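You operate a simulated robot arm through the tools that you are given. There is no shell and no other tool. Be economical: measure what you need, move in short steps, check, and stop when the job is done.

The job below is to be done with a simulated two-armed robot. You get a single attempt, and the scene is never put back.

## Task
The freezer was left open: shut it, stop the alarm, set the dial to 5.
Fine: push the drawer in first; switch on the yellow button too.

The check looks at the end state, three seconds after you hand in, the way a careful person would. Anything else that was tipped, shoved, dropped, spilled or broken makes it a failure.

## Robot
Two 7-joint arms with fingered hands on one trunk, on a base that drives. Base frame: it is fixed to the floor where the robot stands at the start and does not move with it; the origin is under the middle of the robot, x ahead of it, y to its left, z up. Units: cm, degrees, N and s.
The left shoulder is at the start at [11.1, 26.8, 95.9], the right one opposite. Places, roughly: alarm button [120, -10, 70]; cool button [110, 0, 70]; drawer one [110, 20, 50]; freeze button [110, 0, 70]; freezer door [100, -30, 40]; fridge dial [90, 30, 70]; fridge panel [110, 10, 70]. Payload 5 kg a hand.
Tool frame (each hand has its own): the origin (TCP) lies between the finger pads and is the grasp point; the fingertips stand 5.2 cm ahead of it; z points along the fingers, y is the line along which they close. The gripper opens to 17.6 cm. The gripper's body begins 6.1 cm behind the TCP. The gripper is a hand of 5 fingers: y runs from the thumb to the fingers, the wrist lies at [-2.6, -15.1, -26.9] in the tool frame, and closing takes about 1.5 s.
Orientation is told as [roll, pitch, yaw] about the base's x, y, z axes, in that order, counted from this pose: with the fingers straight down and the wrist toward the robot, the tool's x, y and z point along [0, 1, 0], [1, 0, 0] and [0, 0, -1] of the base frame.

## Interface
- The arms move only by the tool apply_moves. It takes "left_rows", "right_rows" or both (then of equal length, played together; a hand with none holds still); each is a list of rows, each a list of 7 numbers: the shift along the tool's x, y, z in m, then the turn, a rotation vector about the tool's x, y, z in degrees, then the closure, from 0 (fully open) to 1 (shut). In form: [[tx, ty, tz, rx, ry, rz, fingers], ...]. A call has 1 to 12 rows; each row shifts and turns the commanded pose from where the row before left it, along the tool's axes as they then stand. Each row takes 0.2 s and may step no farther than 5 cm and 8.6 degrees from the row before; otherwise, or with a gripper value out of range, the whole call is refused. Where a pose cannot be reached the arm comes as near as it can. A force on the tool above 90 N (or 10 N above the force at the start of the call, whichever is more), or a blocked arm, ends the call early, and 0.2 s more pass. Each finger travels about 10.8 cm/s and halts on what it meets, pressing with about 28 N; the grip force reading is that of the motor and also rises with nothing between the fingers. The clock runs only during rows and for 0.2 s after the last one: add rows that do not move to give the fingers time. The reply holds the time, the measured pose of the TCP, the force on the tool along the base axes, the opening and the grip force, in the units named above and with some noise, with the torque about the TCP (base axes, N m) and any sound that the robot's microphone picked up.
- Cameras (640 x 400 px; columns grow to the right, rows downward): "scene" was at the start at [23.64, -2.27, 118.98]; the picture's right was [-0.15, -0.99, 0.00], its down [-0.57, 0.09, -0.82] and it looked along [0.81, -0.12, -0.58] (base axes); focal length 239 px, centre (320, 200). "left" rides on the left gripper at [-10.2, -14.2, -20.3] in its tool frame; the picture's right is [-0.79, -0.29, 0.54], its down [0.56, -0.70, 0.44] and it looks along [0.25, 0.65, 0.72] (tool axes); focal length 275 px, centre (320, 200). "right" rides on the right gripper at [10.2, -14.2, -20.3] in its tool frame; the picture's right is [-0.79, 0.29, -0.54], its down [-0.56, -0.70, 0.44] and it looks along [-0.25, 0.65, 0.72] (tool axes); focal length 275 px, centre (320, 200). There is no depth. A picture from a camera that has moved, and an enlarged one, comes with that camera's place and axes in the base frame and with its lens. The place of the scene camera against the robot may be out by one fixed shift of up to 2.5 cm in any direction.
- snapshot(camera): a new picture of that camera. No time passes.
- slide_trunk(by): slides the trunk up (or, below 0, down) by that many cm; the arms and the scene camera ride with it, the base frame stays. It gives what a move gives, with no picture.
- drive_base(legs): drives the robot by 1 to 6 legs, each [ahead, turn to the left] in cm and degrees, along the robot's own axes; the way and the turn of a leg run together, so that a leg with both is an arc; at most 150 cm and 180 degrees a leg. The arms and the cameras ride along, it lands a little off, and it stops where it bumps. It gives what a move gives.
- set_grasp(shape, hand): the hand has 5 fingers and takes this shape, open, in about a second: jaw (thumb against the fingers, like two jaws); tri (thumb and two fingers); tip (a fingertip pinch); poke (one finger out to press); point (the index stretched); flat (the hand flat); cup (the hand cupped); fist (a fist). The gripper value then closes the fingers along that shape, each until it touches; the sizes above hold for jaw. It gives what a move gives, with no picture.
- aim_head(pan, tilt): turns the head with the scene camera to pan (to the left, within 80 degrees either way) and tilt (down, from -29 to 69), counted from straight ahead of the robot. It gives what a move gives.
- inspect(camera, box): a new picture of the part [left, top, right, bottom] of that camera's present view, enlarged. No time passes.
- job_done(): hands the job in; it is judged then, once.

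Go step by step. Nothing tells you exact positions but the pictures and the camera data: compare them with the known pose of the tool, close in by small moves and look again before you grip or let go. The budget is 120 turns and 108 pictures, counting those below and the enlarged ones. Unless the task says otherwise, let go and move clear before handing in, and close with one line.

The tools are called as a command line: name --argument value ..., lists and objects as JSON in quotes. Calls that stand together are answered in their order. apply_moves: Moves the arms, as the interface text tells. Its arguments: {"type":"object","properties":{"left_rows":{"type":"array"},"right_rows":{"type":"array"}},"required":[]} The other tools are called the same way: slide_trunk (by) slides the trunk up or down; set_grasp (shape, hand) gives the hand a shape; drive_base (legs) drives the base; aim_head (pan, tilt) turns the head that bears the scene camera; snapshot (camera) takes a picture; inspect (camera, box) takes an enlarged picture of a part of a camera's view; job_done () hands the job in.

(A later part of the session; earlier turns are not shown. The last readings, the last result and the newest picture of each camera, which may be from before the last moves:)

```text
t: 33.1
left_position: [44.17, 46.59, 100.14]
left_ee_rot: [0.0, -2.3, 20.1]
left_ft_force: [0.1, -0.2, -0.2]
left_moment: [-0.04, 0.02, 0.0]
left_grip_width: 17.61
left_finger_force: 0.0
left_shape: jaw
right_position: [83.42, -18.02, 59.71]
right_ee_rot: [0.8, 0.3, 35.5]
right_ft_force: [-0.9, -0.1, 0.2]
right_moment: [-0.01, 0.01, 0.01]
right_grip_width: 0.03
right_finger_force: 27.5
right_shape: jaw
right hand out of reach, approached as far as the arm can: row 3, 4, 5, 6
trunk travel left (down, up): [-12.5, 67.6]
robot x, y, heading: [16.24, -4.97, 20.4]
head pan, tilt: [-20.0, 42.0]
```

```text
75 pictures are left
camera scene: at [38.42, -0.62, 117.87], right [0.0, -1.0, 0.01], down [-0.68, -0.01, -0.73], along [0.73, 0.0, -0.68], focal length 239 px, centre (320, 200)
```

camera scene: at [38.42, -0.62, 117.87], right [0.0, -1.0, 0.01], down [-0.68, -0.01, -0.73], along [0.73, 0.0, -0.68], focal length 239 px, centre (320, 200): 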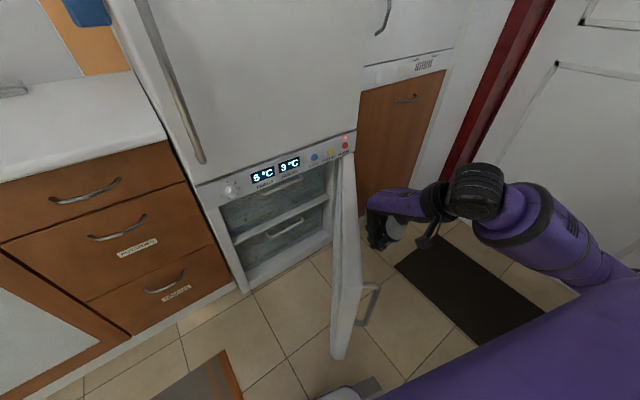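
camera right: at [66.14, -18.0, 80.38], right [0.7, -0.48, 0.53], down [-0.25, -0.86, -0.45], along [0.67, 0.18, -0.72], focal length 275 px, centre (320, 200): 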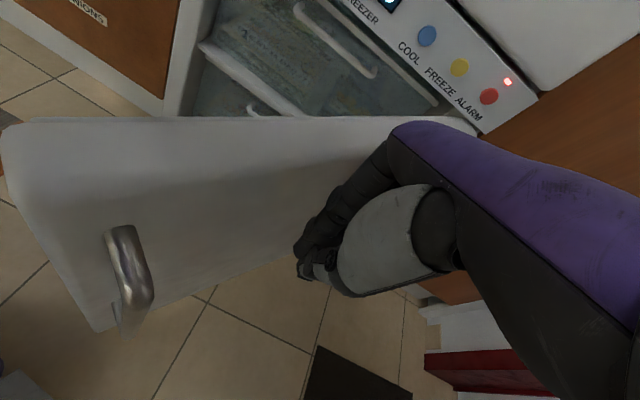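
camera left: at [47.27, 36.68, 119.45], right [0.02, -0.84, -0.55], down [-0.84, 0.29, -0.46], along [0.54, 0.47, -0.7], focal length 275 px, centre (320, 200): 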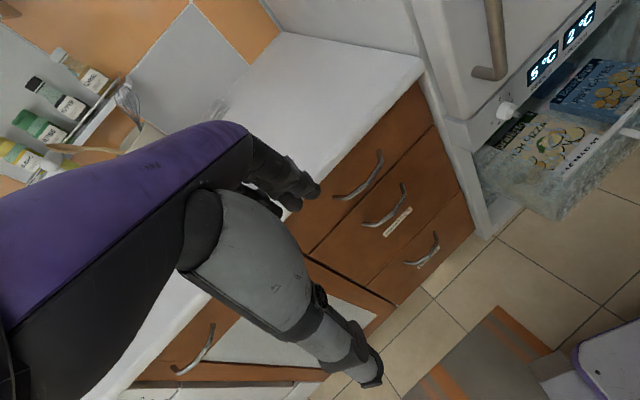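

The door is about 60° open now, and I continue sweeping it, moving the hand forward and left.

apply_moves --right_rows '[[0.0206, 0.033, 0, 0, 0, 0, 1], [0.0206, 0.033, 0, 0, 0, 0, 1], [0.0206, 0.033, 0, 0, 0, 0, 1], [0.0206, 0.033, 0, 0, 0, 0, 1]]'

snapshot --camera "right"

snapshot --camera "scene"

```text
t: 34.1
left_position: [44.22, 46.6, 100.22]
left_ee_rot: [0.0, -2.2, 20.3]
left_ft_force: [0.6, 0.2, -0.5]
left_moment: [-0.01, 0.0, -0.01]
left_grip_width: 17.56
left_finger_force: 0.1
left_shape: jaw
right_position: [89.29, -3.77, 59.72]
right_ee_rot: [0.7, 0.1, 35.4]
right_ft_force: [0.9, -0.7, -0.4]
right_moment: [-0.01, -0.01, 0.0]
right_grip_width: 0.0
right_finger_force: 27.7
right_shape: jaw
trunk travel left (down, up): [-12.5, 67.6]
robot x, y, heading: [16.05, -4.76, 20.2]
head pan, tilt: [-20.0, 42.0]
```

```text
74 pictures are left
camera right: at [71.95, -3.73, 80.29], right [0.7, -0.48, 0.53], down [-0.25, -0.86, -0.45], along [0.67, 0.18, -0.72], focal length 275 px, centre (320, 200)
```

right: 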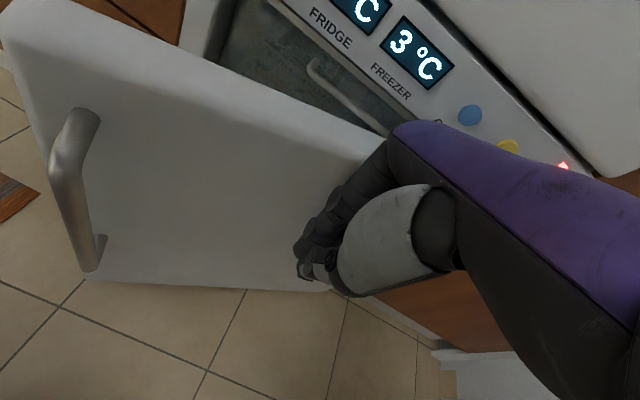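

```text
73 pictures are left
camera scene: at [38.43, -0.62, 117.86], right [0.0, -1.0, 0.01], down [-0.68, -0.01, -0.73], along [0.73, 0.0, -0.68], focal length 239 px, centre (320, 200)
```

scene: 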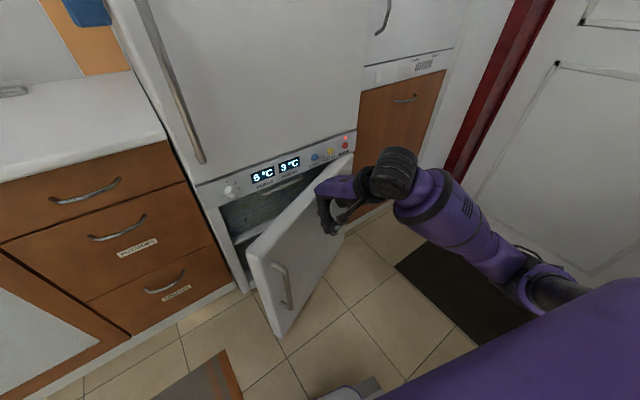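

The door is about 30° from closed. I back the hand off slightly, pitch it forward and make a fist to push it home below the panel.

apply_moves --right_rows '[[0, -0.04, 0, 0, 0, 0, 1], [0, -0.03, 0.03, 0, 0, 0, 1], [0, 0, 0.03, -8.2, 0, 0, 1], [0, 0, 0.03, -8.2, 0, 0, 1], [0, 0, 0, -8.2, 0, 0, 1], [0, 0, 0, -8.2, 0, 0, 1], [0, 0, 0, -8.2, 0, 0, 1], [0, 0, 0, -8.2, 0, 0, 1], [0, 0, 0, -8.2, 0, 0, 1], [0, 0, 0, 0, 0, 0, 1]]'

set_grasp --hand "right" --shape "fist"

snapshot --camera "scene"

```text
t: 36.4
left_position: [44.08, 46.55, 100.14]
left_ee_rot: [-0.1, -2.4, 20.2]
left_ft_force: [-1.0, 0.1, -0.2]
left_moment: [0.02, -0.03, -0.06]
left_grip_width: 17.6
left_finger_force: 0.1
left_shape: jaw
right_position: [83.91, -7.26, 51.03]
right_ee_rot: [1.3, -57.5, 34.2]
right_ft_force: [0.1, -0.1, 0.2]
right_moment: [0.02, -0.01, 0.0]
right_grip_width: 0.0
right_finger_force: 28.5
right_shape: jaw
trunk travel left (down, up): [-12.5, 67.6]
robot x, y, heading: [16.26, -4.8, 20.2]
head pan, tilt: [-20.0, 42.0]
```

```text
t: 37.2
left_position: [44.11, 46.54, 100.2]
left_ee_rot: [0.0, -2.3, 20.2]
left_ft_force: [-0.1, -0.1, -0.5]
left_moment: [-0.01, 0.0, 0.03]
left_grip_width: 17.6
left_finger_force: 0.0
left_shape: jaw
right_position: [84.02, -7.19, 50.86]
right_ee_rot: [1.5, -57.3, 34.2]
right_ft_force: [-0.4, -0.1, 0.1]
right_moment: [-0.03, -0.03, -0.02]
right_grip_width: 0.0
right_finger_force: 0.0
right_shape: fist
trunk travel left (down, up): [-12.5, 67.6]
robot x, y, heading: [16.16, -4.73, 20.2]
head pan, tilt: [-20.0, 42.0]
```

```text
72 pictures are left
camera scene: at [38.4, -0.63, 117.89], right [0.0, -1.0, 0.0], down [-0.68, -0.01, -0.73], along [0.73, 0.0, -0.68], focal length 239 px, centre (320, 200)
```

scene: 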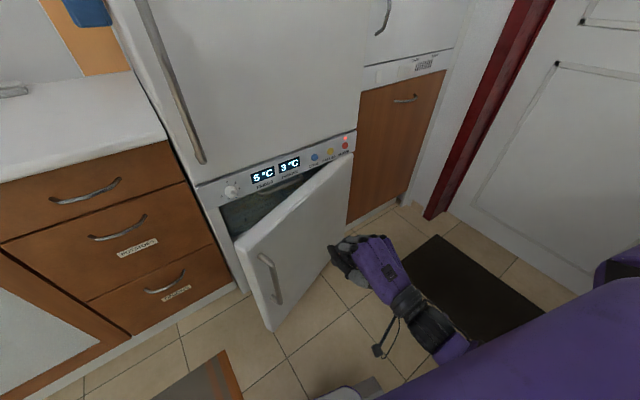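

The fist is at mid-door, so I push along the fridge's inward direction.

apply_moves --right_rows '[[0.01, 0.0163, 0.0252, 0, 0, 0, 1], [0.01, 0.0163, 0.0252, 0, 0, 0, 1], [0, 0.0163, 0.0252, 0, 0, 0, 1], [0, 0.0163, 0.0252, 0, 0, 0, 1], [0, 0.0163, 0.0252, 0, 0, 0, 1]]'

snapshot --camera "scene"

```text
t: 38.5
left_position: [44.06, 46.64, 100.19]
left_ee_rot: [0.1, -2.4, 20.2]
left_ft_force: [-0.5, 0.4, 0.8]
left_moment: [0.06, -0.1, 0.03]
left_grip_width: 17.57
left_finger_force: 0.0
left_shape: jaw
right_position: [95.06, 3.11, 50.86]
right_ee_rot: [1.5, -57.3, 34.2]
right_ft_force: [-1.0, -0.2, -1.8]
right_moment: [0.12, -0.14, -0.07]
right_grip_width: 0.01
right_finger_force: 0.1
right_shape: fist
trunk travel left (down, up): [-12.5, 67.6]
robot x, y, heading: [16.34, -4.87, 20.3]
head pan, tilt: [-20.0, 42.0]
```

```text
71 pictures are left
camera scene: at [38.38, -0.64, 117.88], right [0.0, -1.0, 0.0], down [-0.68, -0.01, -0.73], along [0.73, 0.0, -0.68], focal length 239 px, centre (320, 200)
```

scene: 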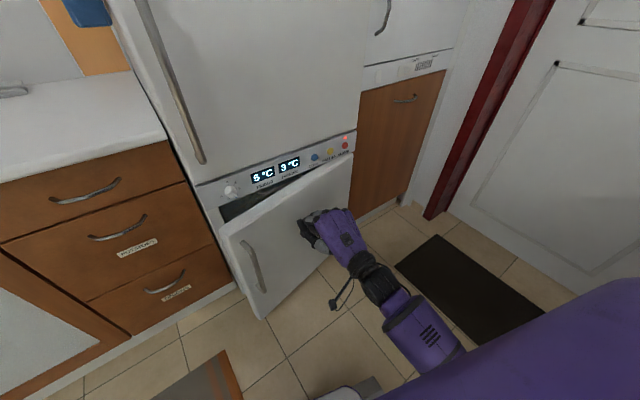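

The door keeps closing smoothly, so I continue.

apply_moves --right_rows '[[0.012, 0.011, 0.017, 0, 0, 0, 1], [0.012, 0.011, 0.017, 0, 0, 0, 1], [0.012, 0.011, 0.017, 0, 0, 0, 1], [0, 0.011, 0.017, 0, 0, 0, 1], [0, 0.011, 0.017, 0, 0, 0, 1]]'

snapshot --camera "scene"

```text
t: 39.6
left_position: [44.02, 46.55, 100.04]
left_ee_rot: [0.0, -2.4, 20.2]
left_ft_force: [-0.3, 0.0, -0.6]
left_moment: [-0.03, -0.05, -0.01]
left_grip_width: 17.59
left_finger_force: 0.0
left_shape: jaw
right_position: [100.71, 11.6, 50.37]
right_ee_rot: [1.6, -56.9, 34.2]
right_ft_force: [-62.9, -43.4, -17.5]
right_moment: [0.98, -2.23, 2.04]
right_grip_width: 16.8
right_finger_force: 0.2
right_shape: fist
trunk travel left (down, up): [-12.5, 67.6]
robot x, y, heading: [16.07, -4.74, 20.1]
head pan, tilt: [-20.0, 42.0]
```

```text
70 pictures are left
camera scene: at [38.31, -0.73, 117.83], right [0.0, -1.0, 0.0], down [-0.68, 0.0, -0.73], along [0.73, 0.0, -0.68], focal length 239 px, centre (320, 200)
```

scene: 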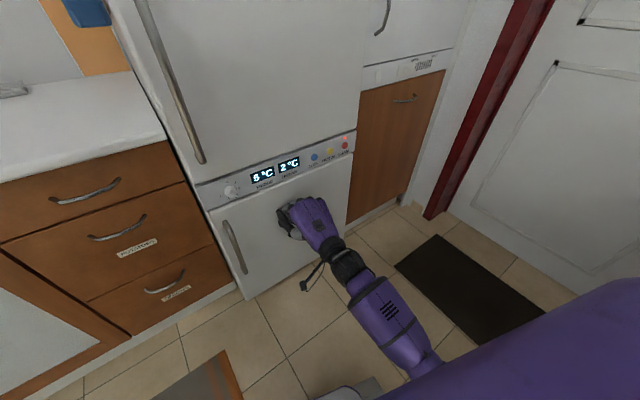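

The door looks flush and the resistance is firm. I back off and check the door and panel.

apply_moves --right_rows '[[0, -0.011, -0.017, 0, 0, 0, 1], [0, -0.022, -0.034, 0, 0, 0, 1], [0, -0.022, -0.034, 0, 0, 0, 1], [0, 0, 0, 0, 0, 0, 1]]'

inspect --camera "scene" --box '[180, 120, 380, 245]'

snapshot --camera "right"

```text
t: 40.6
left_position: [44.08, 46.53, 100.19]
left_ee_rot: [0.0, -2.3, 20.3]
left_ft_force: [-0.3, 0.7, -0.3]
left_moment: [0.06, -0.1, 0.02]
left_grip_width: 17.59
left_finger_force: 0.1
left_shape: jaw
right_position: [92.82, 5.98, 51.06]
right_ee_rot: [1.6, -57.5, 34.2]
right_ft_force: [-1.4, -0.2, 0.5]
right_moment: [-0.01, 0.0, -0.02]
right_grip_width: 16.79
right_finger_force: 0.2
right_shape: fist
trunk travel left (down, up): [-12.5, 67.6]
robot x, y, heading: [16.09, -4.83, 20.1]
head pan, tilt: [-20.0, 42.0]
```

```text
3.20 times, centred on (280, 182) of scene
camera zoom: at [38.4, -0.65, 117.89], right [0.0, -1.0, 0.0], down [-0.68, -0.01, -0.73], along [0.73, 0.0, -0.68], focal length 764 px, centre (448, 256)
```

zoom: 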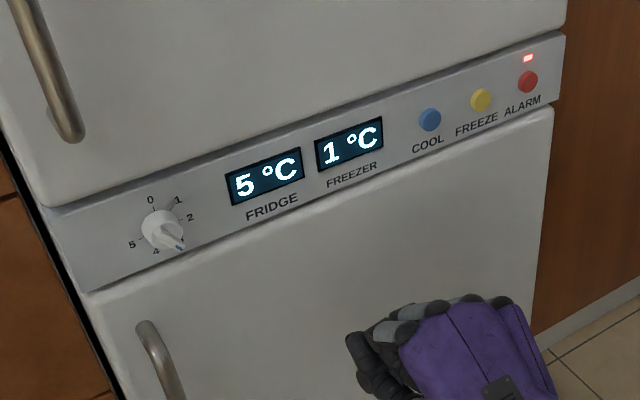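

```text
68 pictures are left
camera right: at [66.83, 0.06, 50.31], right [0.22, -0.82, 0.52], down [0.31, -0.45, -0.84], along [0.93, 0.34, 0.16], focal length 275 px, centre (320, 200)
```

right: 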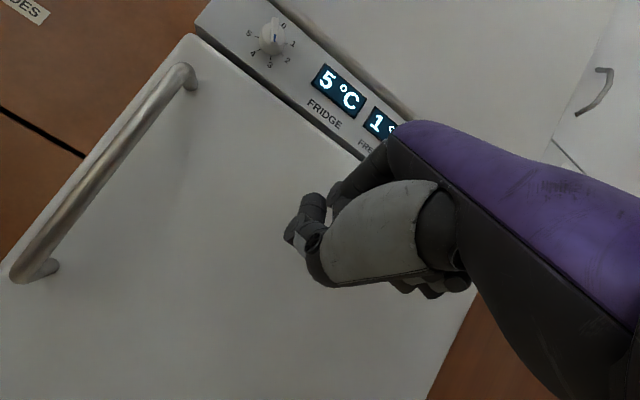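

The door is closed flush, and the alarm LED is still lit. I withdraw and raise the hand in front of the buttons, then take the poke shape.

apply_moves --right_rows '[[0, -0.022, -0.034, 0, 0, 0, 1], [0, -0.022, -0.034, 0, 0, 0, 1], [0, -0.022, -0.034, 0, 0, 0, 1], [-0.045, 0.033, -0.022, 0, 0, 0, 1], [-0.045, 0.033, -0.022, 0, 0, 0, 1], [-0.045, 0.033, -0.022, 0, 0, 0, 1], [-0.045, 0.033, -0.022, 0, 0, 0, 1], [-0.045, 0.033, -0.022, 0, 0, 0, 1], [0, 0, 0, 0, 0, 0, 1]]'

set_grasp --hand "right" --shape "poke"

snapshot --camera "scene"

snapshot --camera "right"

```text
refused: row 4 steps farther than a row can; nothing moved
```

```text
t: 41.5
left_position: [44.2, 46.52, 100.16]
left_ee_rot: [0.0, -2.4, 20.2]
left_ft_force: [0.9, -0.9, 0.6]
left_moment: [0.01, 0.0, 0.03]
left_grip_width: 17.58
left_finger_force: 0.0
left_shape: jaw
right_position: [92.95, 6.02, 51.11]
right_ee_rot: [1.5, -57.3, 34.2]
right_ft_force: [-0.8, -0.5, -0.3]
right_moment: [-0.02, 0.06, 0.01]
right_grip_width: 0.0
right_finger_force: 0.1
right_shape: poke
trunk travel left (down, up): [-12.5, 67.6]
robot x, y, heading: [16.05, -4.79, 20.2]
head pan, tilt: [-20.0, 42.0]
```

```text
67 pictures are left
camera scene: at [38.42, -0.62, 117.88], right [0.0, -1.0, 0.0], down [-0.68, -0.01, -0.73], along [0.73, 0.0, -0.68], focal length 239 px, centre (320, 200)
```

scene: 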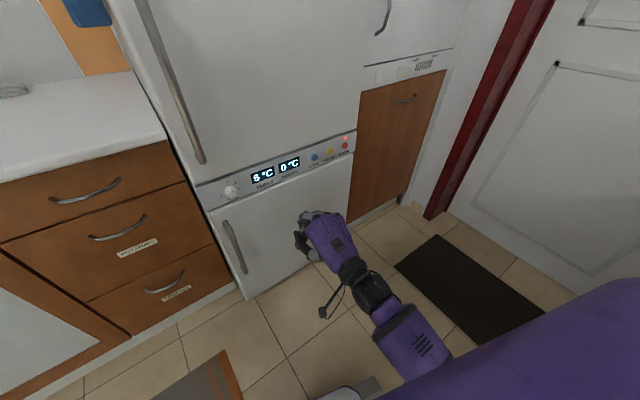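

```text
66 pictures are left
camera right: at [66.84, 0.09, 50.28], right [0.22, -0.82, 0.52], down [0.31, -0.45, -0.84], along [0.92, 0.35, 0.16], focal length 275 px, centre (320, 200)
```

right: 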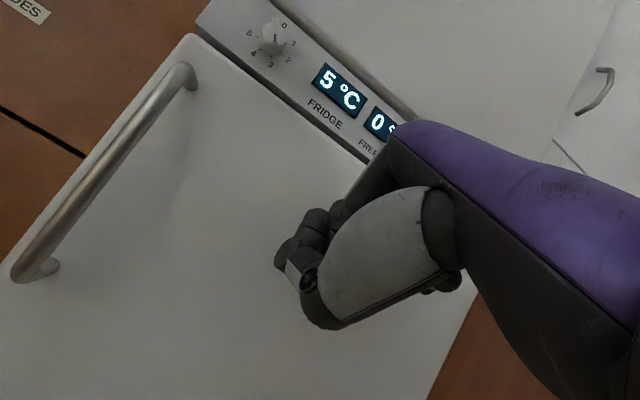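

The poke shape is set but the index finger isn't clear in this view. I move the hand up in front of the buttons and look closer.

apply_moves --right_rows '[[0, -0.022, -0.034, 0, 0, 0, 0], [0, -0.022, -0.034, 0, 0, 0, 0], [-0.036, 0.027, -0.018, 0, 0, 0, 0], [-0.036, 0.027, -0.018, 0, 0, 0, 0], [-0.036, 0.027, -0.018, 0, 0, 0, 0], [-0.036, 0.027, -0.018, 0, 0, 0, 0], [-0.036, 0.027, -0.018, 0, 0, 0, 0], [-0.036, 0.027, -0.018, 0, 0, 0, 0], [0, 0, 0, 0, 0, 0, 0]]'

inspect --camera "scene" --box '[240, 100, 480, 250]'

snapshot --camera "right"

```text
t: 43.5
left_position: [44.12, 46.61, 100.17]
left_ee_rot: [0.0, -2.3, 20.2]
left_ft_force: [-0.8, -0.4, -0.6]
left_moment: [0.05, 0.02, 0.05]
left_grip_width: 17.6
left_finger_force: 0.0
left_shape: jaw
right_position: [98.8, -16.71, 69.83]
right_ee_rot: [1.5, -57.3, 34.1]
right_ft_force: [-0.8, 0.6, 0.5]
right_moment: [0.02, -0.02, 0.02]
right_grip_width: 0.02
right_finger_force: 0.0
right_shape: poke
trunk travel left (down, up): [-12.5, 67.6]
robot x, y, heading: [15.96, -5.05, 20.1]
head pan, tilt: [-20.0, 42.0]
```

```text
2.67 times, centred on (360, 175) of scene
camera zoom: at [38.44, -0.64, 117.87], right [0.0, -1.0, 0.0], down [-0.68, -0.01, -0.73], along [0.73, 0.0, -0.68], focal length 637 px, centre (213, 267)
```

zoom: 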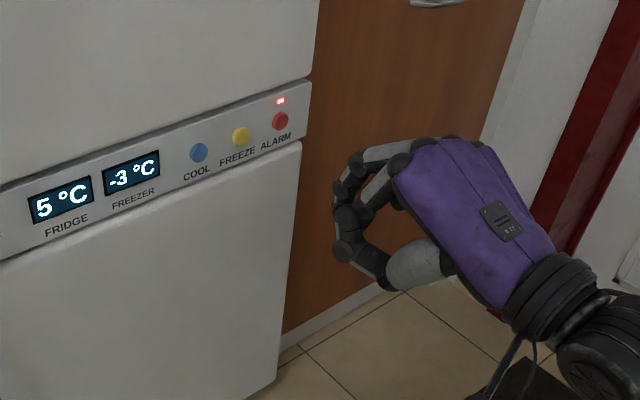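

```text
64 pictures are left
camera right: at [72.75, -22.56, 69.15], right [0.22, -0.82, 0.52], down [0.31, -0.45, -0.84], along [0.93, 0.35, 0.16], focal length 275 px, centre (320, 200)
```

right: 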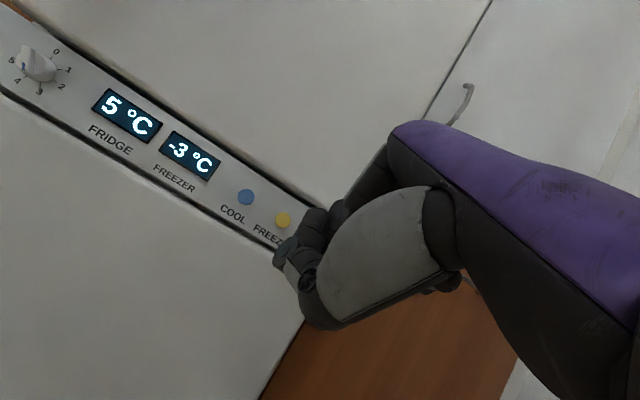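

Poke looks like a bent, pinched finger. I try the "point" shape with the index stretched.

set_grasp --hand "right" --shape "point"

inspect --camera "scene" --box '[240, 100, 480, 250]'

snapshot --camera "right"

```text
t: 44.5
left_position: [44.24, 46.52, 100.28]
left_ee_rot: [0.1, -2.4, 20.2]
left_ft_force: [0.5, 0.4, 0.1]
left_moment: [-0.01, -0.01, 0.02]
left_grip_width: 17.59
left_finger_force: 0.0
left_shape: jaw
right_position: [98.9, -16.53, 69.86]
right_ee_rot: [1.5, -57.3, 34.1]
right_ft_force: [0.0, 1.2, 0.8]
right_moment: [0.0, -0.01, 0.01]
right_grip_width: 0.0
right_finger_force: 0.1
right_shape: point
trunk travel left (down, up): [-12.5, 67.6]
robot x, y, heading: [16.27, -4.84, 20.2]
head pan, tilt: [-20.0, 42.0]
```

```text
2.67 times, centred on (360, 175) of scene
camera zoom: at [38.42, -0.63, 117.88], right [0.0, -1.0, 0.0], down [-0.68, -0.01, -0.73], along [0.73, 0.0, -0.68], focal length 637 px, centre (213, 267)
```

zoom: 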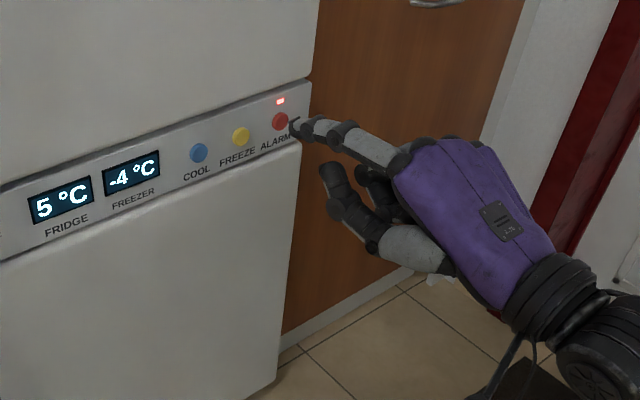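

```text
62 pictures are left
camera right: at [72.73, -22.53, 69.15], right [0.22, -0.82, 0.52], down [0.31, -0.45, -0.84], along [0.92, 0.35, 0.16], focal length 275 px, centre (320, 200)
```

right: 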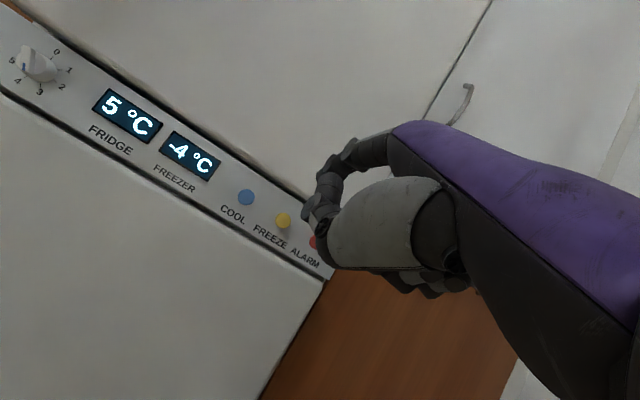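

The index finger is stretched toward the alarm button. I zoom in to find its tip.

inspect --camera "right" --box '[240, 120, 400, 280]'

inspect --camera "scene" --box '[310, 125, 390, 175]'

```text
2.50 times, centred on (320, 200) of right
camera zoom: at [72.73, -22.53, 69.15], right [0.22, -0.82, 0.52], down [0.31, -0.45, -0.84], along [0.92, 0.35, 0.16], focal length 688 px, centre (320, 200)
```

zoom: 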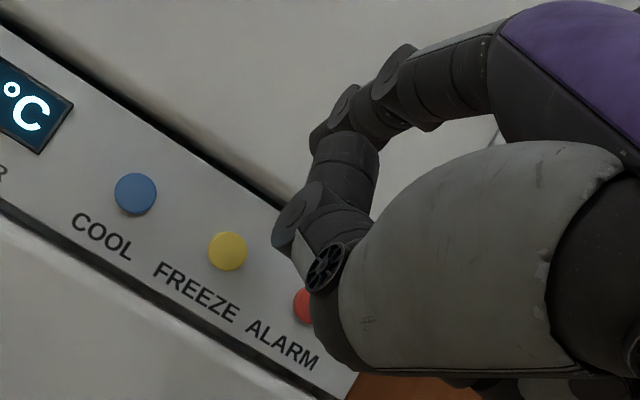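

```text
8.00 times, centred on (350, 150) of scene
camera zoom: at [38.42, -0.63, 117.88], right [0.0, -1.0, 0.0], down [-0.68, -0.01, -0.73], along [0.73, 0.0, -0.68], focal length 1910 px, centre (80, 600)
```

zoom: 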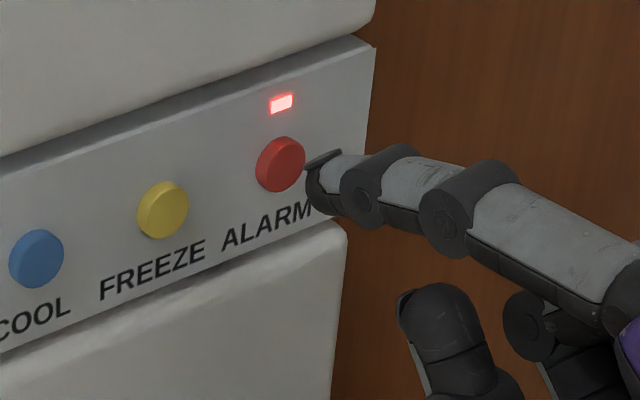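

The index tip is about [104, -9, 77], and the red button is near [116.5, -9.3, 70.5]. I shift the hand 7 cm right and 6 cm down to line up, then look again.

apply_moves --right_rows '[[-0.035, -0.026, 0.017, 0, 0, 0, 0], [-0.035, -0.026, 0.017, 0, 0, 0, 0], [0, 0.022, 0.034, 0, 0, 0, 0], [0, 0, 0, 0, 0, 0, 0]]'

inspect --camera "scene" --box '[300, 110, 396, 170]'

inspect --camera "right" --box '[200, 100, 440, 250]'

```text
t: 45.5
left_position: [44.26, 46.64, 100.03]
left_ee_rot: [0.0, -2.3, 20.3]
left_ft_force: [0.9, 0.7, -1.5]
left_moment: [-0.15, 0.06, -0.05]
left_grip_width: 17.59
left_finger_force: 0.1
left_shape: jaw
right_position: [106.3, -19.97, 63.74]
right_ee_rot: [1.3, -57.3, 34.2]
right_ft_force: [0.5, 1.1, -0.5]
right_moment: [-0.03, 0.02, -0.03]
right_grip_width: 16.82
right_finger_force: 0.1
right_shape: point
trunk travel left (down, up): [-12.5, 67.6]
robot x, y, heading: [16.3, -4.8, 20.4]
head pan, tilt: [-20.0, 42.0]
```

```text
6.67 times, centred on (348, 140) of scene
camera zoom: at [38.45, -0.57, 117.87], right [0.0, -1.0, 0.01], down [-0.68, -0.01, -0.73], along [0.73, 0.0, -0.68], focal length 1592 px, centre (133, 600)
```

zoom: 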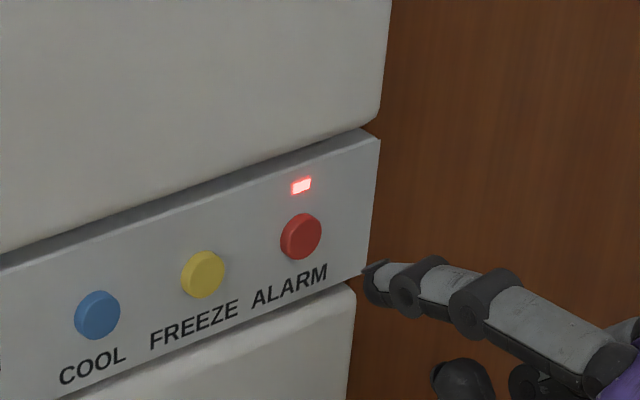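

```text
2.67 times, centred on (320, 175) of right
camera zoom: at [80.27, -25.88, 62.89], right [0.22, -0.82, 0.52], down [0.31, -0.45, -0.84], along [0.93, 0.35, 0.16], focal length 734 px, centre (320, 267)
```

zoom: 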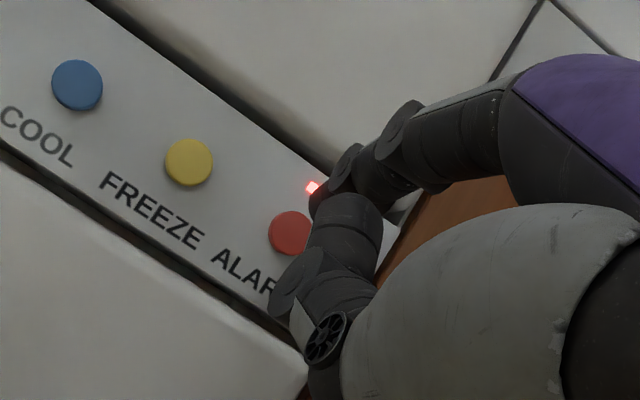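

The tip at about [111.4, -12.6, 71] lines up with the red button, 6 cm away along the push direction. I advance gently.

apply_moves --right_rows '[[0, 0.0027, 0.0155, 0, 0, 0, 0], [0, 0.0067, 0.0128, 0, 0, 0, 0], [0, 0.0082, 0.0126, 0, 0, 0, 0], [0, 0.0055, 0.0084, 0, 0, 0, 0]]'

inspect --camera "scene" --box '[300, 110, 396, 170]'

```text
t: 46.5
left_position: [44.18, 46.56, 100.13]
left_ee_rot: [0.0, -2.4, 20.2]
left_ft_force: [-0.1, 0.7, 0.4]
left_moment: [0.0, 0.0, 0.01]
left_grip_width: 17.57
left_finger_force: 0.0
left_shape: jaw
right_position: [110.54, -16.99, 63.12]
right_ee_rot: [1.4, -57.4, 34.2]
right_ft_force: [-0.2, 0.4, -0.3]
right_moment: [0.03, 0.01, 0.02]
right_grip_width: 16.81
right_finger_force: 0.1
right_shape: point
trunk travel left (down, up): [-12.5, 67.6]
robot x, y, heading: [16.08, -4.99, 20.2]
head pan, tilt: [-20.0, 42.0]
```

```text
6.67 times, centred on (348, 140) of scene
camera zoom: at [38.43, -0.63, 117.88], right [0.0, -1.0, 0.0], down [-0.68, -0.01, -0.73], along [0.73, 0.0, -0.68], focal length 1592 px, centre (133, 600)
```

zoom: 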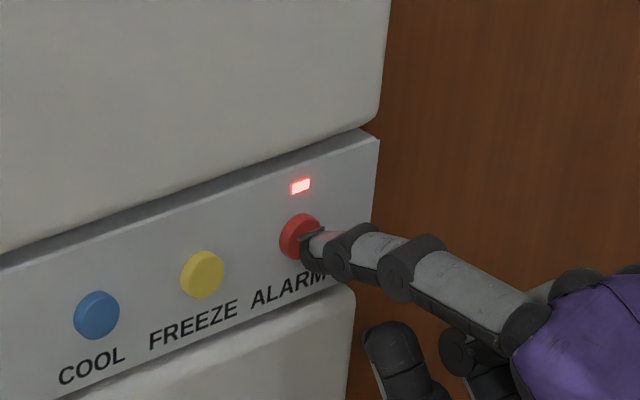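

The tip is just in front of the red button. I advance in half-centimetre steps.

apply_moves --right_rows '[[0, 0.005, 0.003, 0, 0, 0, 0], [0, 0.003, 0.0045, 0, 0, 0, 0], [0, 0.003, 0.0045, 0, 0, 0, 0]]'

inspect --camera "scene" --box '[300, 110, 396, 170]'

```text
t: 47.2
left_position: [43.92, 46.59, 100.11]
left_ee_rot: [0.0, -2.5, 20.2]
left_ft_force: [-0.4, -0.1, -0.2]
left_moment: [0.0, 0.01, -0.02]
left_grip_width: 17.58
left_finger_force: 0.0
left_shape: jaw
right_position: [111.66, -16.08, 63.66]
right_ee_rot: [1.4, -57.6, 34.3]
right_ft_force: [-27.6, -21.2, 4.4]
right_moment: [1.87, -2.38, 0.5]
right_grip_width: 16.77
right_finger_force: 0.1
right_shape: point
trunk travel left (down, up): [-12.5, 67.6]
robot x, y, heading: [15.99, -4.85, 20.3]
head pan, tilt: [-20.0, 42.0]
heard: click
```

```text
6.67 times, centred on (348, 140) of scene
camera zoom: at [38.27, -0.72, 117.93], right [0.0, -1.0, 0.0], down [-0.68, 0.0, -0.74], along [0.74, 0.0, -0.68], focal length 1592 px, centre (133, 600)
```

zoom: 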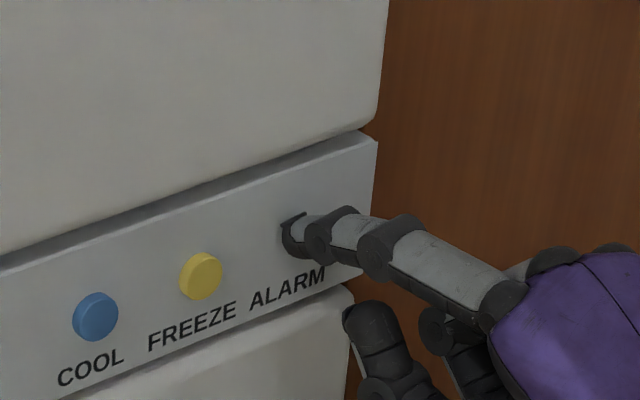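

The click was heard and the alarm LED went out. I pull back, shift 6.9 cm left to the yellow button and check.

apply_moves --right_rows '[[0, -0.011, -0.0168, 0, 0, 0, 0], [0, -0.0082, -0.0126, 0, 0, 0, 0], [0.035, 0, 0, 0, 0, 0, 0], [0.034, 0, 0, 0, 0, 0, 0], [0, 0.0082, 0.0126, 0, 0, 0, 0], [0, 0, 0, 0, 0, 0, 0]]'

inspect --camera "scene" --box '[300, 110, 396, 170]'

inspect --camera "right" --box '[200, 100, 440, 250]'

```text
t: 48.6
left_position: [44.27, 46.67, 100.18]
left_ee_rot: [0.0, -2.4, 20.2]
left_ft_force: [1.2, -1.4, 0.3]
left_moment: [0.03, 0.04, 0.01]
left_grip_width: 17.58
left_finger_force: 0.1
left_shape: jaw
right_position: [106.08, -11.49, 63.67]
right_ee_rot: [1.3, -57.3, 34.3]
right_ft_force: [0.2, -0.3, -1.1]
right_moment: [0.05, -0.03, 0.02]
right_grip_width: 16.79
right_finger_force: 0.0
right_shape: point
trunk travel left (down, up): [-12.5, 67.6]
robot x, y, heading: [16.18, -4.92, 20.4]
head pan, tilt: [-20.0, 42.0]
```

```text
6.67 times, centred on (348, 140) of scene
camera zoom: at [38.45, -0.64, 117.88], right [0.0, -1.0, 0.0], down [-0.68, -0.01, -0.73], along [0.73, 0.0, -0.68], focal length 1592 px, centre (133, 600)
```

zoom: 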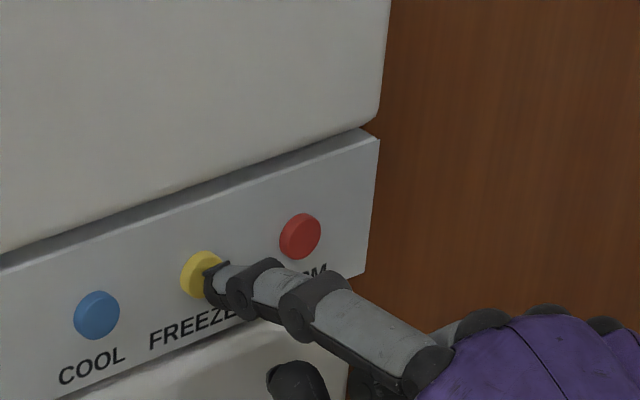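

```text
2.67 times, centred on (320, 175) of right
camera zoom: at [80.01, -17.45, 62.81], right [0.22, -0.82, 0.52], down [0.31, -0.45, -0.84], along [0.92, 0.35, 0.16], focal length 734 px, centre (320, 267)
```

zoom: 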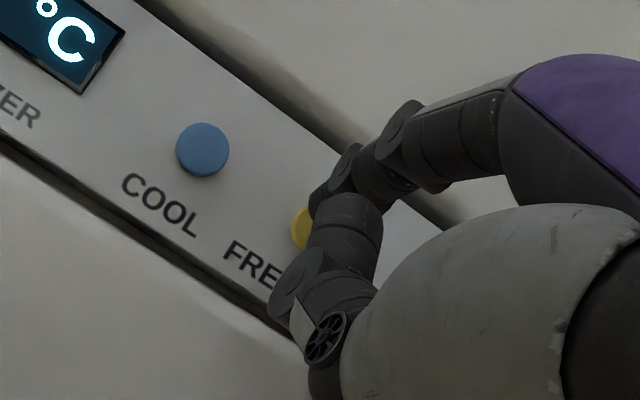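

The tip sits in front of the yellow button, so I press it in small steps.

apply_moves --right_rows '[[0, 0.0027, 0.0042, 0, 0, 0, 0], [0, 0.0027, 0.0042, 0, 0, 0, 0], [0, 0.0027, 0.0042, 0, 0, 0, 0], [0, 0.0027, 0.0042, 0, 0, 0, 0], [0, 0.0027, 0.0042, 0, 0, 0, 0]]'

inspect --camera "scene" --box '[300, 110, 396, 170]'

```text
t: 49.9
left_position: [43.74, 46.44, 100.36]
left_ee_rot: [0.1, -2.6, 20.1]
left_ft_force: [0.7, 0.8, -1.2]
left_moment: [0.01, 0.02, 0.01]
left_grip_width: 17.58
left_finger_force: 0.1
left_shape: jaw
right_position: [107.81, -10.34, 64.37]
right_ee_rot: [1.5, -58.1, 34.3]
right_ft_force: [-71.9, -48.6, 15.8]
right_moment: [4.57, -6.16, 1.69]
right_grip_width: 16.78
right_finger_force: 0.0
right_shape: point
trunk travel left (down, up): [-12.5, 67.6]
robot x, y, heading: [16.36, -4.87, 20.1]
head pan, tilt: [-20.0, 42.0]
heard: click
```

```text
6.67 times, centred on (348, 140) of scene
camera zoom: at [37.97, -0.89, 118.01], right [0.0, -1.0, 0.0], down [-0.68, 0.0, -0.74], along [0.74, 0.0, -0.68], focal length 1592 px, centre (133, 600)
```

zoom: 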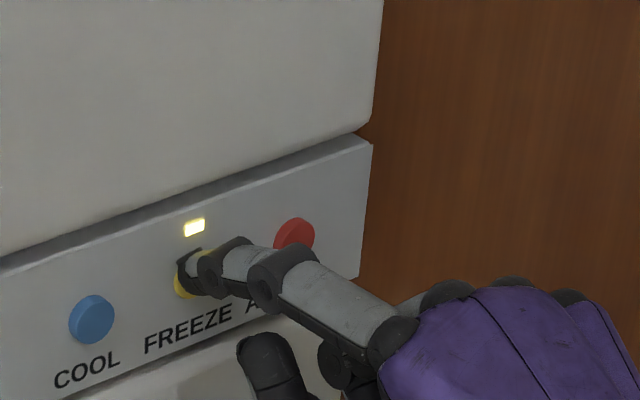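

The yellow LED is lit. I withdraw the right hand and look at the dial closely.

apply_moves --right_rows '[[0, -0.011, -0.0168, 0, 0, 0, 0], [0, -0.022, -0.034, 0, 0, 0, 0], [0, -0.022, -0.034, 0, 0, 0, 0], [-0.04, 0, 0, 0, 0, 0, 0], [-0.04, 0, 0, 0, 0, 0, 0], [-0.04, 0, 0, 0, 0, 0, 0], [-0.04, 0, 0, 0, 0, 0, 0]]'

aim_head --pan 10 --tilt 40

snapshot --camera "scene"

inspect --camera "scene" --box '[265, 150, 345, 200]'

```text
t: 51.5
left_position: [44.1, 46.61, 100.1]
left_ee_rot: [-0.1, -2.3, 20.2]
left_ft_force: [-0.2, -0.2, -0.5]
left_moment: [0.01, -0.05, 0.02]
left_grip_width: 17.59
left_finger_force: 0.1
left_shape: jaw
right_position: [109.22, -29.0, 63.11]
right_ee_rot: [1.5, -57.3, 34.1]
right_ft_force: [-0.3, 0.0, -0.4]
right_moment: [0.09, -0.15, -0.07]
right_grip_width: 0.0
right_finger_force: 0.0
right_shape: point
trunk travel left (down, up): [-12.5, 67.6]
robot x, y, heading: [16.55, -5.42, 20.1]
head pan, tilt: [-20.0, 42.0]
```

```text
t: 52.4
left_position: [43.94, 46.65, 100.26]
left_ee_rot: [0.1, -2.3, 20.2]
left_ft_force: [0.3, 0.3, 0.3]
left_moment: [0.01, -0.02, -0.03]
left_grip_width: 17.56
left_finger_force: 0.1
left_shape: jaw
right_position: [109.31, -28.91, 63.15]
right_ee_rot: [1.4, -57.3, 34.3]
right_ft_force: [0.1, 0.0, -0.5]
right_moment: [-0.01, 0.0, 0.03]
right_grip_width: 0.0
right_finger_force: 0.0
right_shape: point
trunk travel left (down, up): [-12.5, 67.6]
robot x, y, heading: [16.3, -4.68, 20.1]
head pan, tilt: [10.0, 40.0]
```

```text
52 pictures are left
camera scene: at [37.42, 3.62, 118.17], right [0.5, -0.86, 0.0], down [-0.57, -0.33, -0.76], along [0.65, 0.38, -0.65], focal length 239 px, centre (320, 200)
```

scene: 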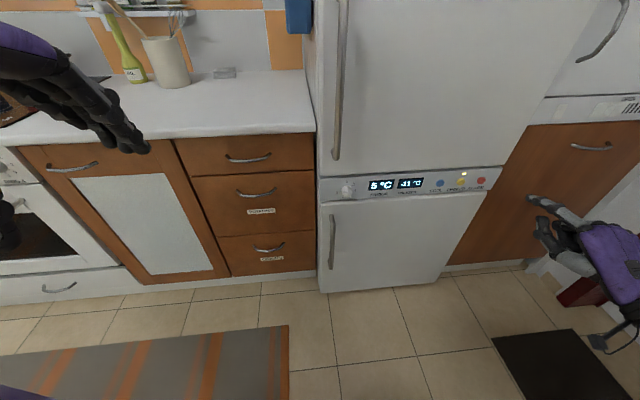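

```text
8.00 times, centred on (305, 175) of scene
camera zoom: at [37.42, 3.62, 118.17], right [0.5, -0.86, 0.0], down [-0.57, -0.33, -0.76], along [0.65, 0.38, -0.65], focal length 1910 px, centre (440, 400)
```

zoom: 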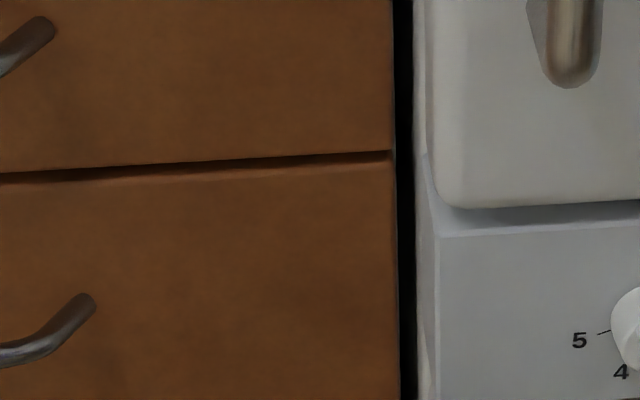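

Drawer, door, alarm and yellow button are done. I zoom in on the dial.

inspect --camera "scene" --box '[324, 168, 372, 208]'

snapshot --camera "left"

```text
10.00 times, centred on (348, 188) of scene
camera zoom: at [37.42, 3.62, 118.17], right [0.5, -0.86, 0.0], down [-0.57, -0.33, -0.76], along [0.65, 0.38, -0.65], focal length 2388 px, centre (40, 320)
```

zoom: 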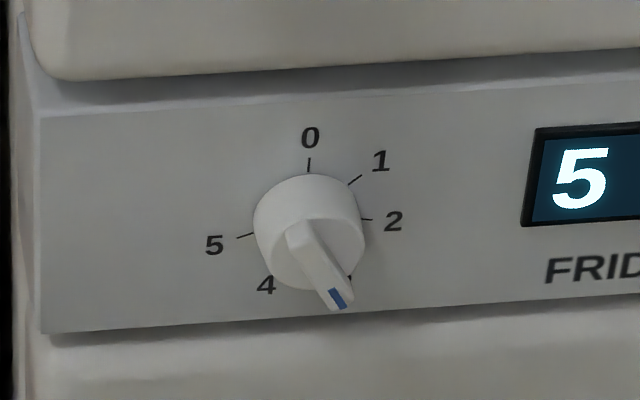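

```text
49 pictures are left
camera left: at [33.47, 31.84, 119.78], right [0.03, -0.83, -0.55], down [-0.83, 0.29, -0.47], along [0.55, 0.47, -0.69], focal length 275 px, centre (320, 200)
```

left: 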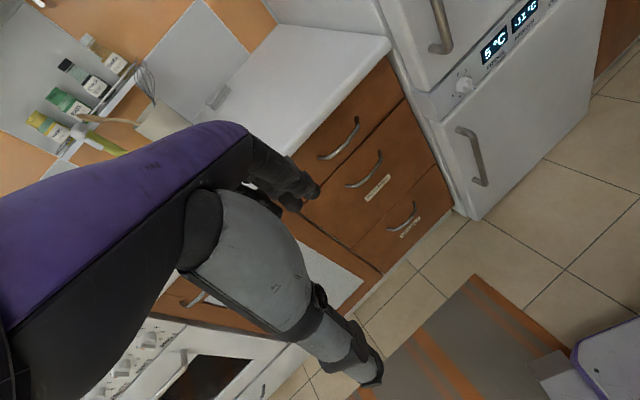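

The dial has a raised pointer bar at 3, with 5 roughly 100° further clockwise. I'll push the bar round with the right index fingertip, so first I bring the hand left in front of the dial.

apply_moves --right_rows '[[0, -0.022, -0.034, 0, 0, 0, 0], [0.048, 0, 0, 0, 0, 0, 0], [0.048, 0, 0, 0, 0, 0, 0], [0.048, 0, 0, 0, 0, 0, 0], [0.048, 0, 0, 0, 0, 0, 0], [0.048, 0, 0, 0, 0, 0, 0], [0.048, 0, 0, 0, 0, 0, 0], [0.048, 0, 0, 0, 0, 0, 0], [0.048, 0, 0, 0, 0, 0, 0], [0.048, 0, 0, 0, 0, 0, 0], [0.03, 0, 0, 0, 0, 0, 0], [0, 0, 0, 0, 0, 0, 0]]'

snapshot --camera "right"

inspect --camera "scene" --box '[320, 150, 416, 210]'

```text
t: 55.0
left_position: [44.1, 46.6, 100.14]
left_ee_rot: [-0.1, -2.4, 20.3]
left_ft_force: [-0.2, 1.3, 0.1]
left_moment: [-0.03, -0.08, 0.0]
left_grip_width: 17.62
left_finger_force: 0.1
left_shape: jaw
right_position: [78.88, 6.17, 63.79]
right_ee_rot: [1.4, -57.3, 34.2]
right_ft_force: [-0.2, 0.4, -0.2]
right_moment: [-0.06, 0.01, -0.04]
right_grip_width: 0.0
right_finger_force: 0.1
right_shape: point
trunk travel left (down, up): [-12.5, 67.6]
robot x, y, heading: [16.0, -4.8, 20.1]
head pan, tilt: [10.0, 40.0]
```

```text
48 pictures are left
camera right: at [52.9, 0.34, 63.08], right [0.22, -0.82, 0.52], down [0.31, -0.45, -0.84], along [0.93, 0.35, 0.16], focal length 275 px, centre (320, 200)
```

right: 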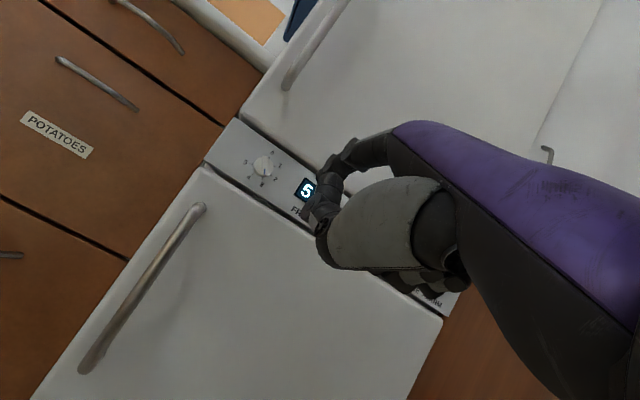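

```text
6.67 times, centred on (368, 180) of scene
camera zoom: at [37.39, 3.64, 118.17], right [0.5, -0.86, 0.0], down [-0.57, -0.33, -0.76], along [0.65, 0.38, -0.65], focal length 1592 px, centre (0, 333)
```

zoom: 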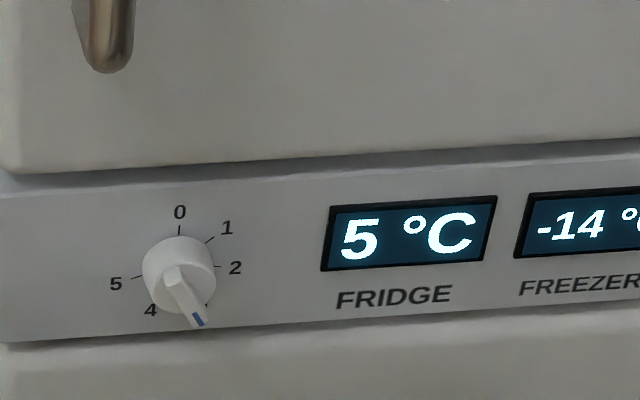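

The dial's axis is near [90.7, 26, 70]. I bring the fingertip to the right of the pointer, a few cm short of the panel.

apply_moves --right_rows '[[0.032, -0.0168, 0.0109, 0, 0, 0, 0], [0, 0.0163, 0.0252, 0, 0, 0, 0], [0, 0.0163, 0.0252, 0, 0, 0, 0], [0, 0.011, 0.0168, 0, 0, 0, 0], [0, 0, 0, 0, 0, 0, 0]]'

inspect --camera "right" --box '[200, 100, 440, 250]'

inspect --camera "scene" --box '[320, 160, 400, 210]'

```text
t: 56.2
left_position: [44.06, 46.58, 100.17]
left_ee_rot: [0.1, -2.4, 20.2]
left_ft_force: [0.0, -0.3, -0.1]
left_moment: [-0.05, 0.0, -0.01]
left_grip_width: 17.6
left_finger_force: 0.0
left_shape: jaw
right_position: [83.86, 13.69, 62.02]
right_ee_rot: [1.5, -57.2, 34.3]
right_ft_force: [-0.2, 0.7, -0.1]
right_moment: [-0.02, 0.0, -0.01]
right_grip_width: 0.0
right_finger_force: 0.0
right_shape: point
trunk travel left (down, up): [-12.5, 67.6]
robot x, y, heading: [15.93, -5.0, 20.0]
head pan, tilt: [10.0, 40.0]
```

```text
2.67 times, centred on (320, 175) of right
camera zoom: at [57.81, 7.7, 61.23], right [0.22, -0.82, 0.52], down [0.31, -0.45, -0.84], along [0.93, 0.35, 0.16], focal length 734 px, centre (320, 267)
```

zoom: 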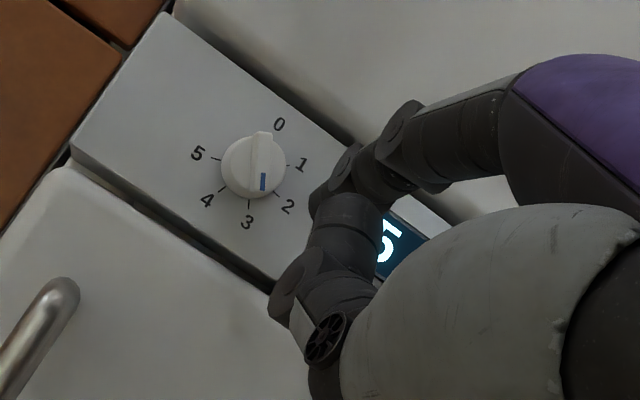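

```text
8.00 times, centred on (360, 185) of scene
camera zoom: at [37.42, 3.64, 118.17], right [0.5, -0.86, 0.0], down [-0.57, -0.33, -0.76], along [0.65, 0.38, -0.65], focal length 1910 px, centre (0, 320)
```

zoom: 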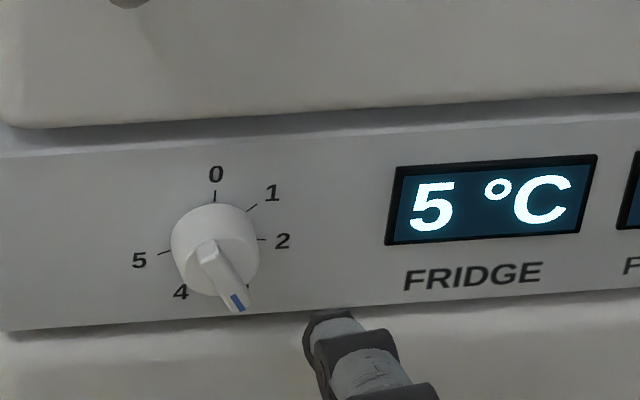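

Seen square-on, the pointer is at 3, and 5 is about 103° clockwise with ticks every 51°. I bring the fingertip just right of the bar, close to the knob.

apply_moves --right_rows '[[0.01, 0.005, -0.003, 0, 0, 0, 0], [0, 0.0109, 0.0168, 0, 0, 0, 0], [0, 0.0082, 0.0126, 0, 0, 0, 0], [0, 0, 0, 0, 0, 0, 0]]'

inspect --camera "right" --box '[240, 125, 360, 200]'

inspect --camera "scene" --box '[328, 170, 376, 200]'

```text
t: 57.2
left_position: [44.09, 46.59, 100.14]
left_ee_rot: [-0.1, -2.4, 20.2]
left_ft_force: [-0.7, -0.1, -0.1]
left_moment: [0.02, 0.02, 0.01]
left_grip_width: 17.57
left_finger_force: 0.0
left_shape: jaw
right_position: [86.02, 16.39, 62.46]
right_ee_rot: [1.4, -57.3, 34.2]
right_ft_force: [0.6, 0.7, -0.3]
right_moment: [0.0, 0.03, 0.02]
right_grip_width: 0.01
right_finger_force: 0.1
right_shape: point
trunk travel left (down, up): [-12.5, 67.6]
robot x, y, heading: [16.32, -5.13, 20.1]
head pan, tilt: [10.0, 40.0]
```

```text
5.33 times, centred on (300, 162) of right
camera zoom: at [60.04, 10.55, 61.68], right [0.22, -0.82, 0.52], down [0.31, -0.45, -0.84], along [0.93, 0.35, 0.16], focal length 1468 px, centre (427, 400)
```

zoom: 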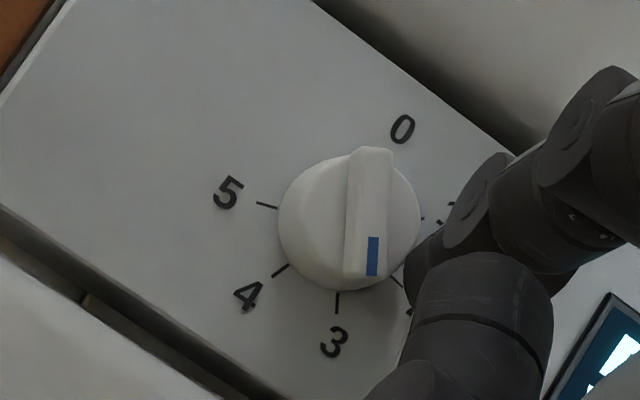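

```text
13.33 times, centred on (352, 185) of scene
camera zoom: at [37.42, 3.62, 118.17], right [0.5, -0.86, 0.0], down [-0.57, -0.33, -0.76], along [0.65, 0.38, -0.65], focal length 3183 px, centre (-107, 400)
```

zoom: 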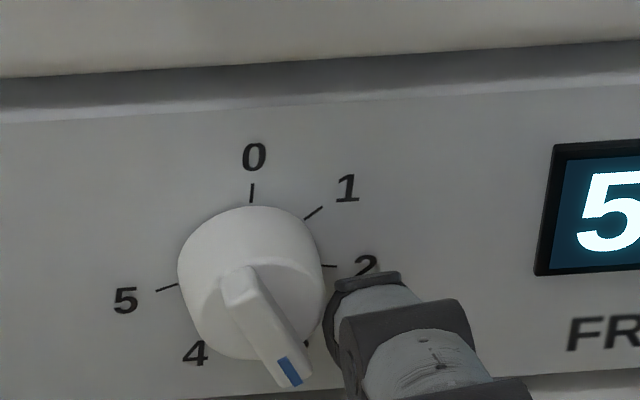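

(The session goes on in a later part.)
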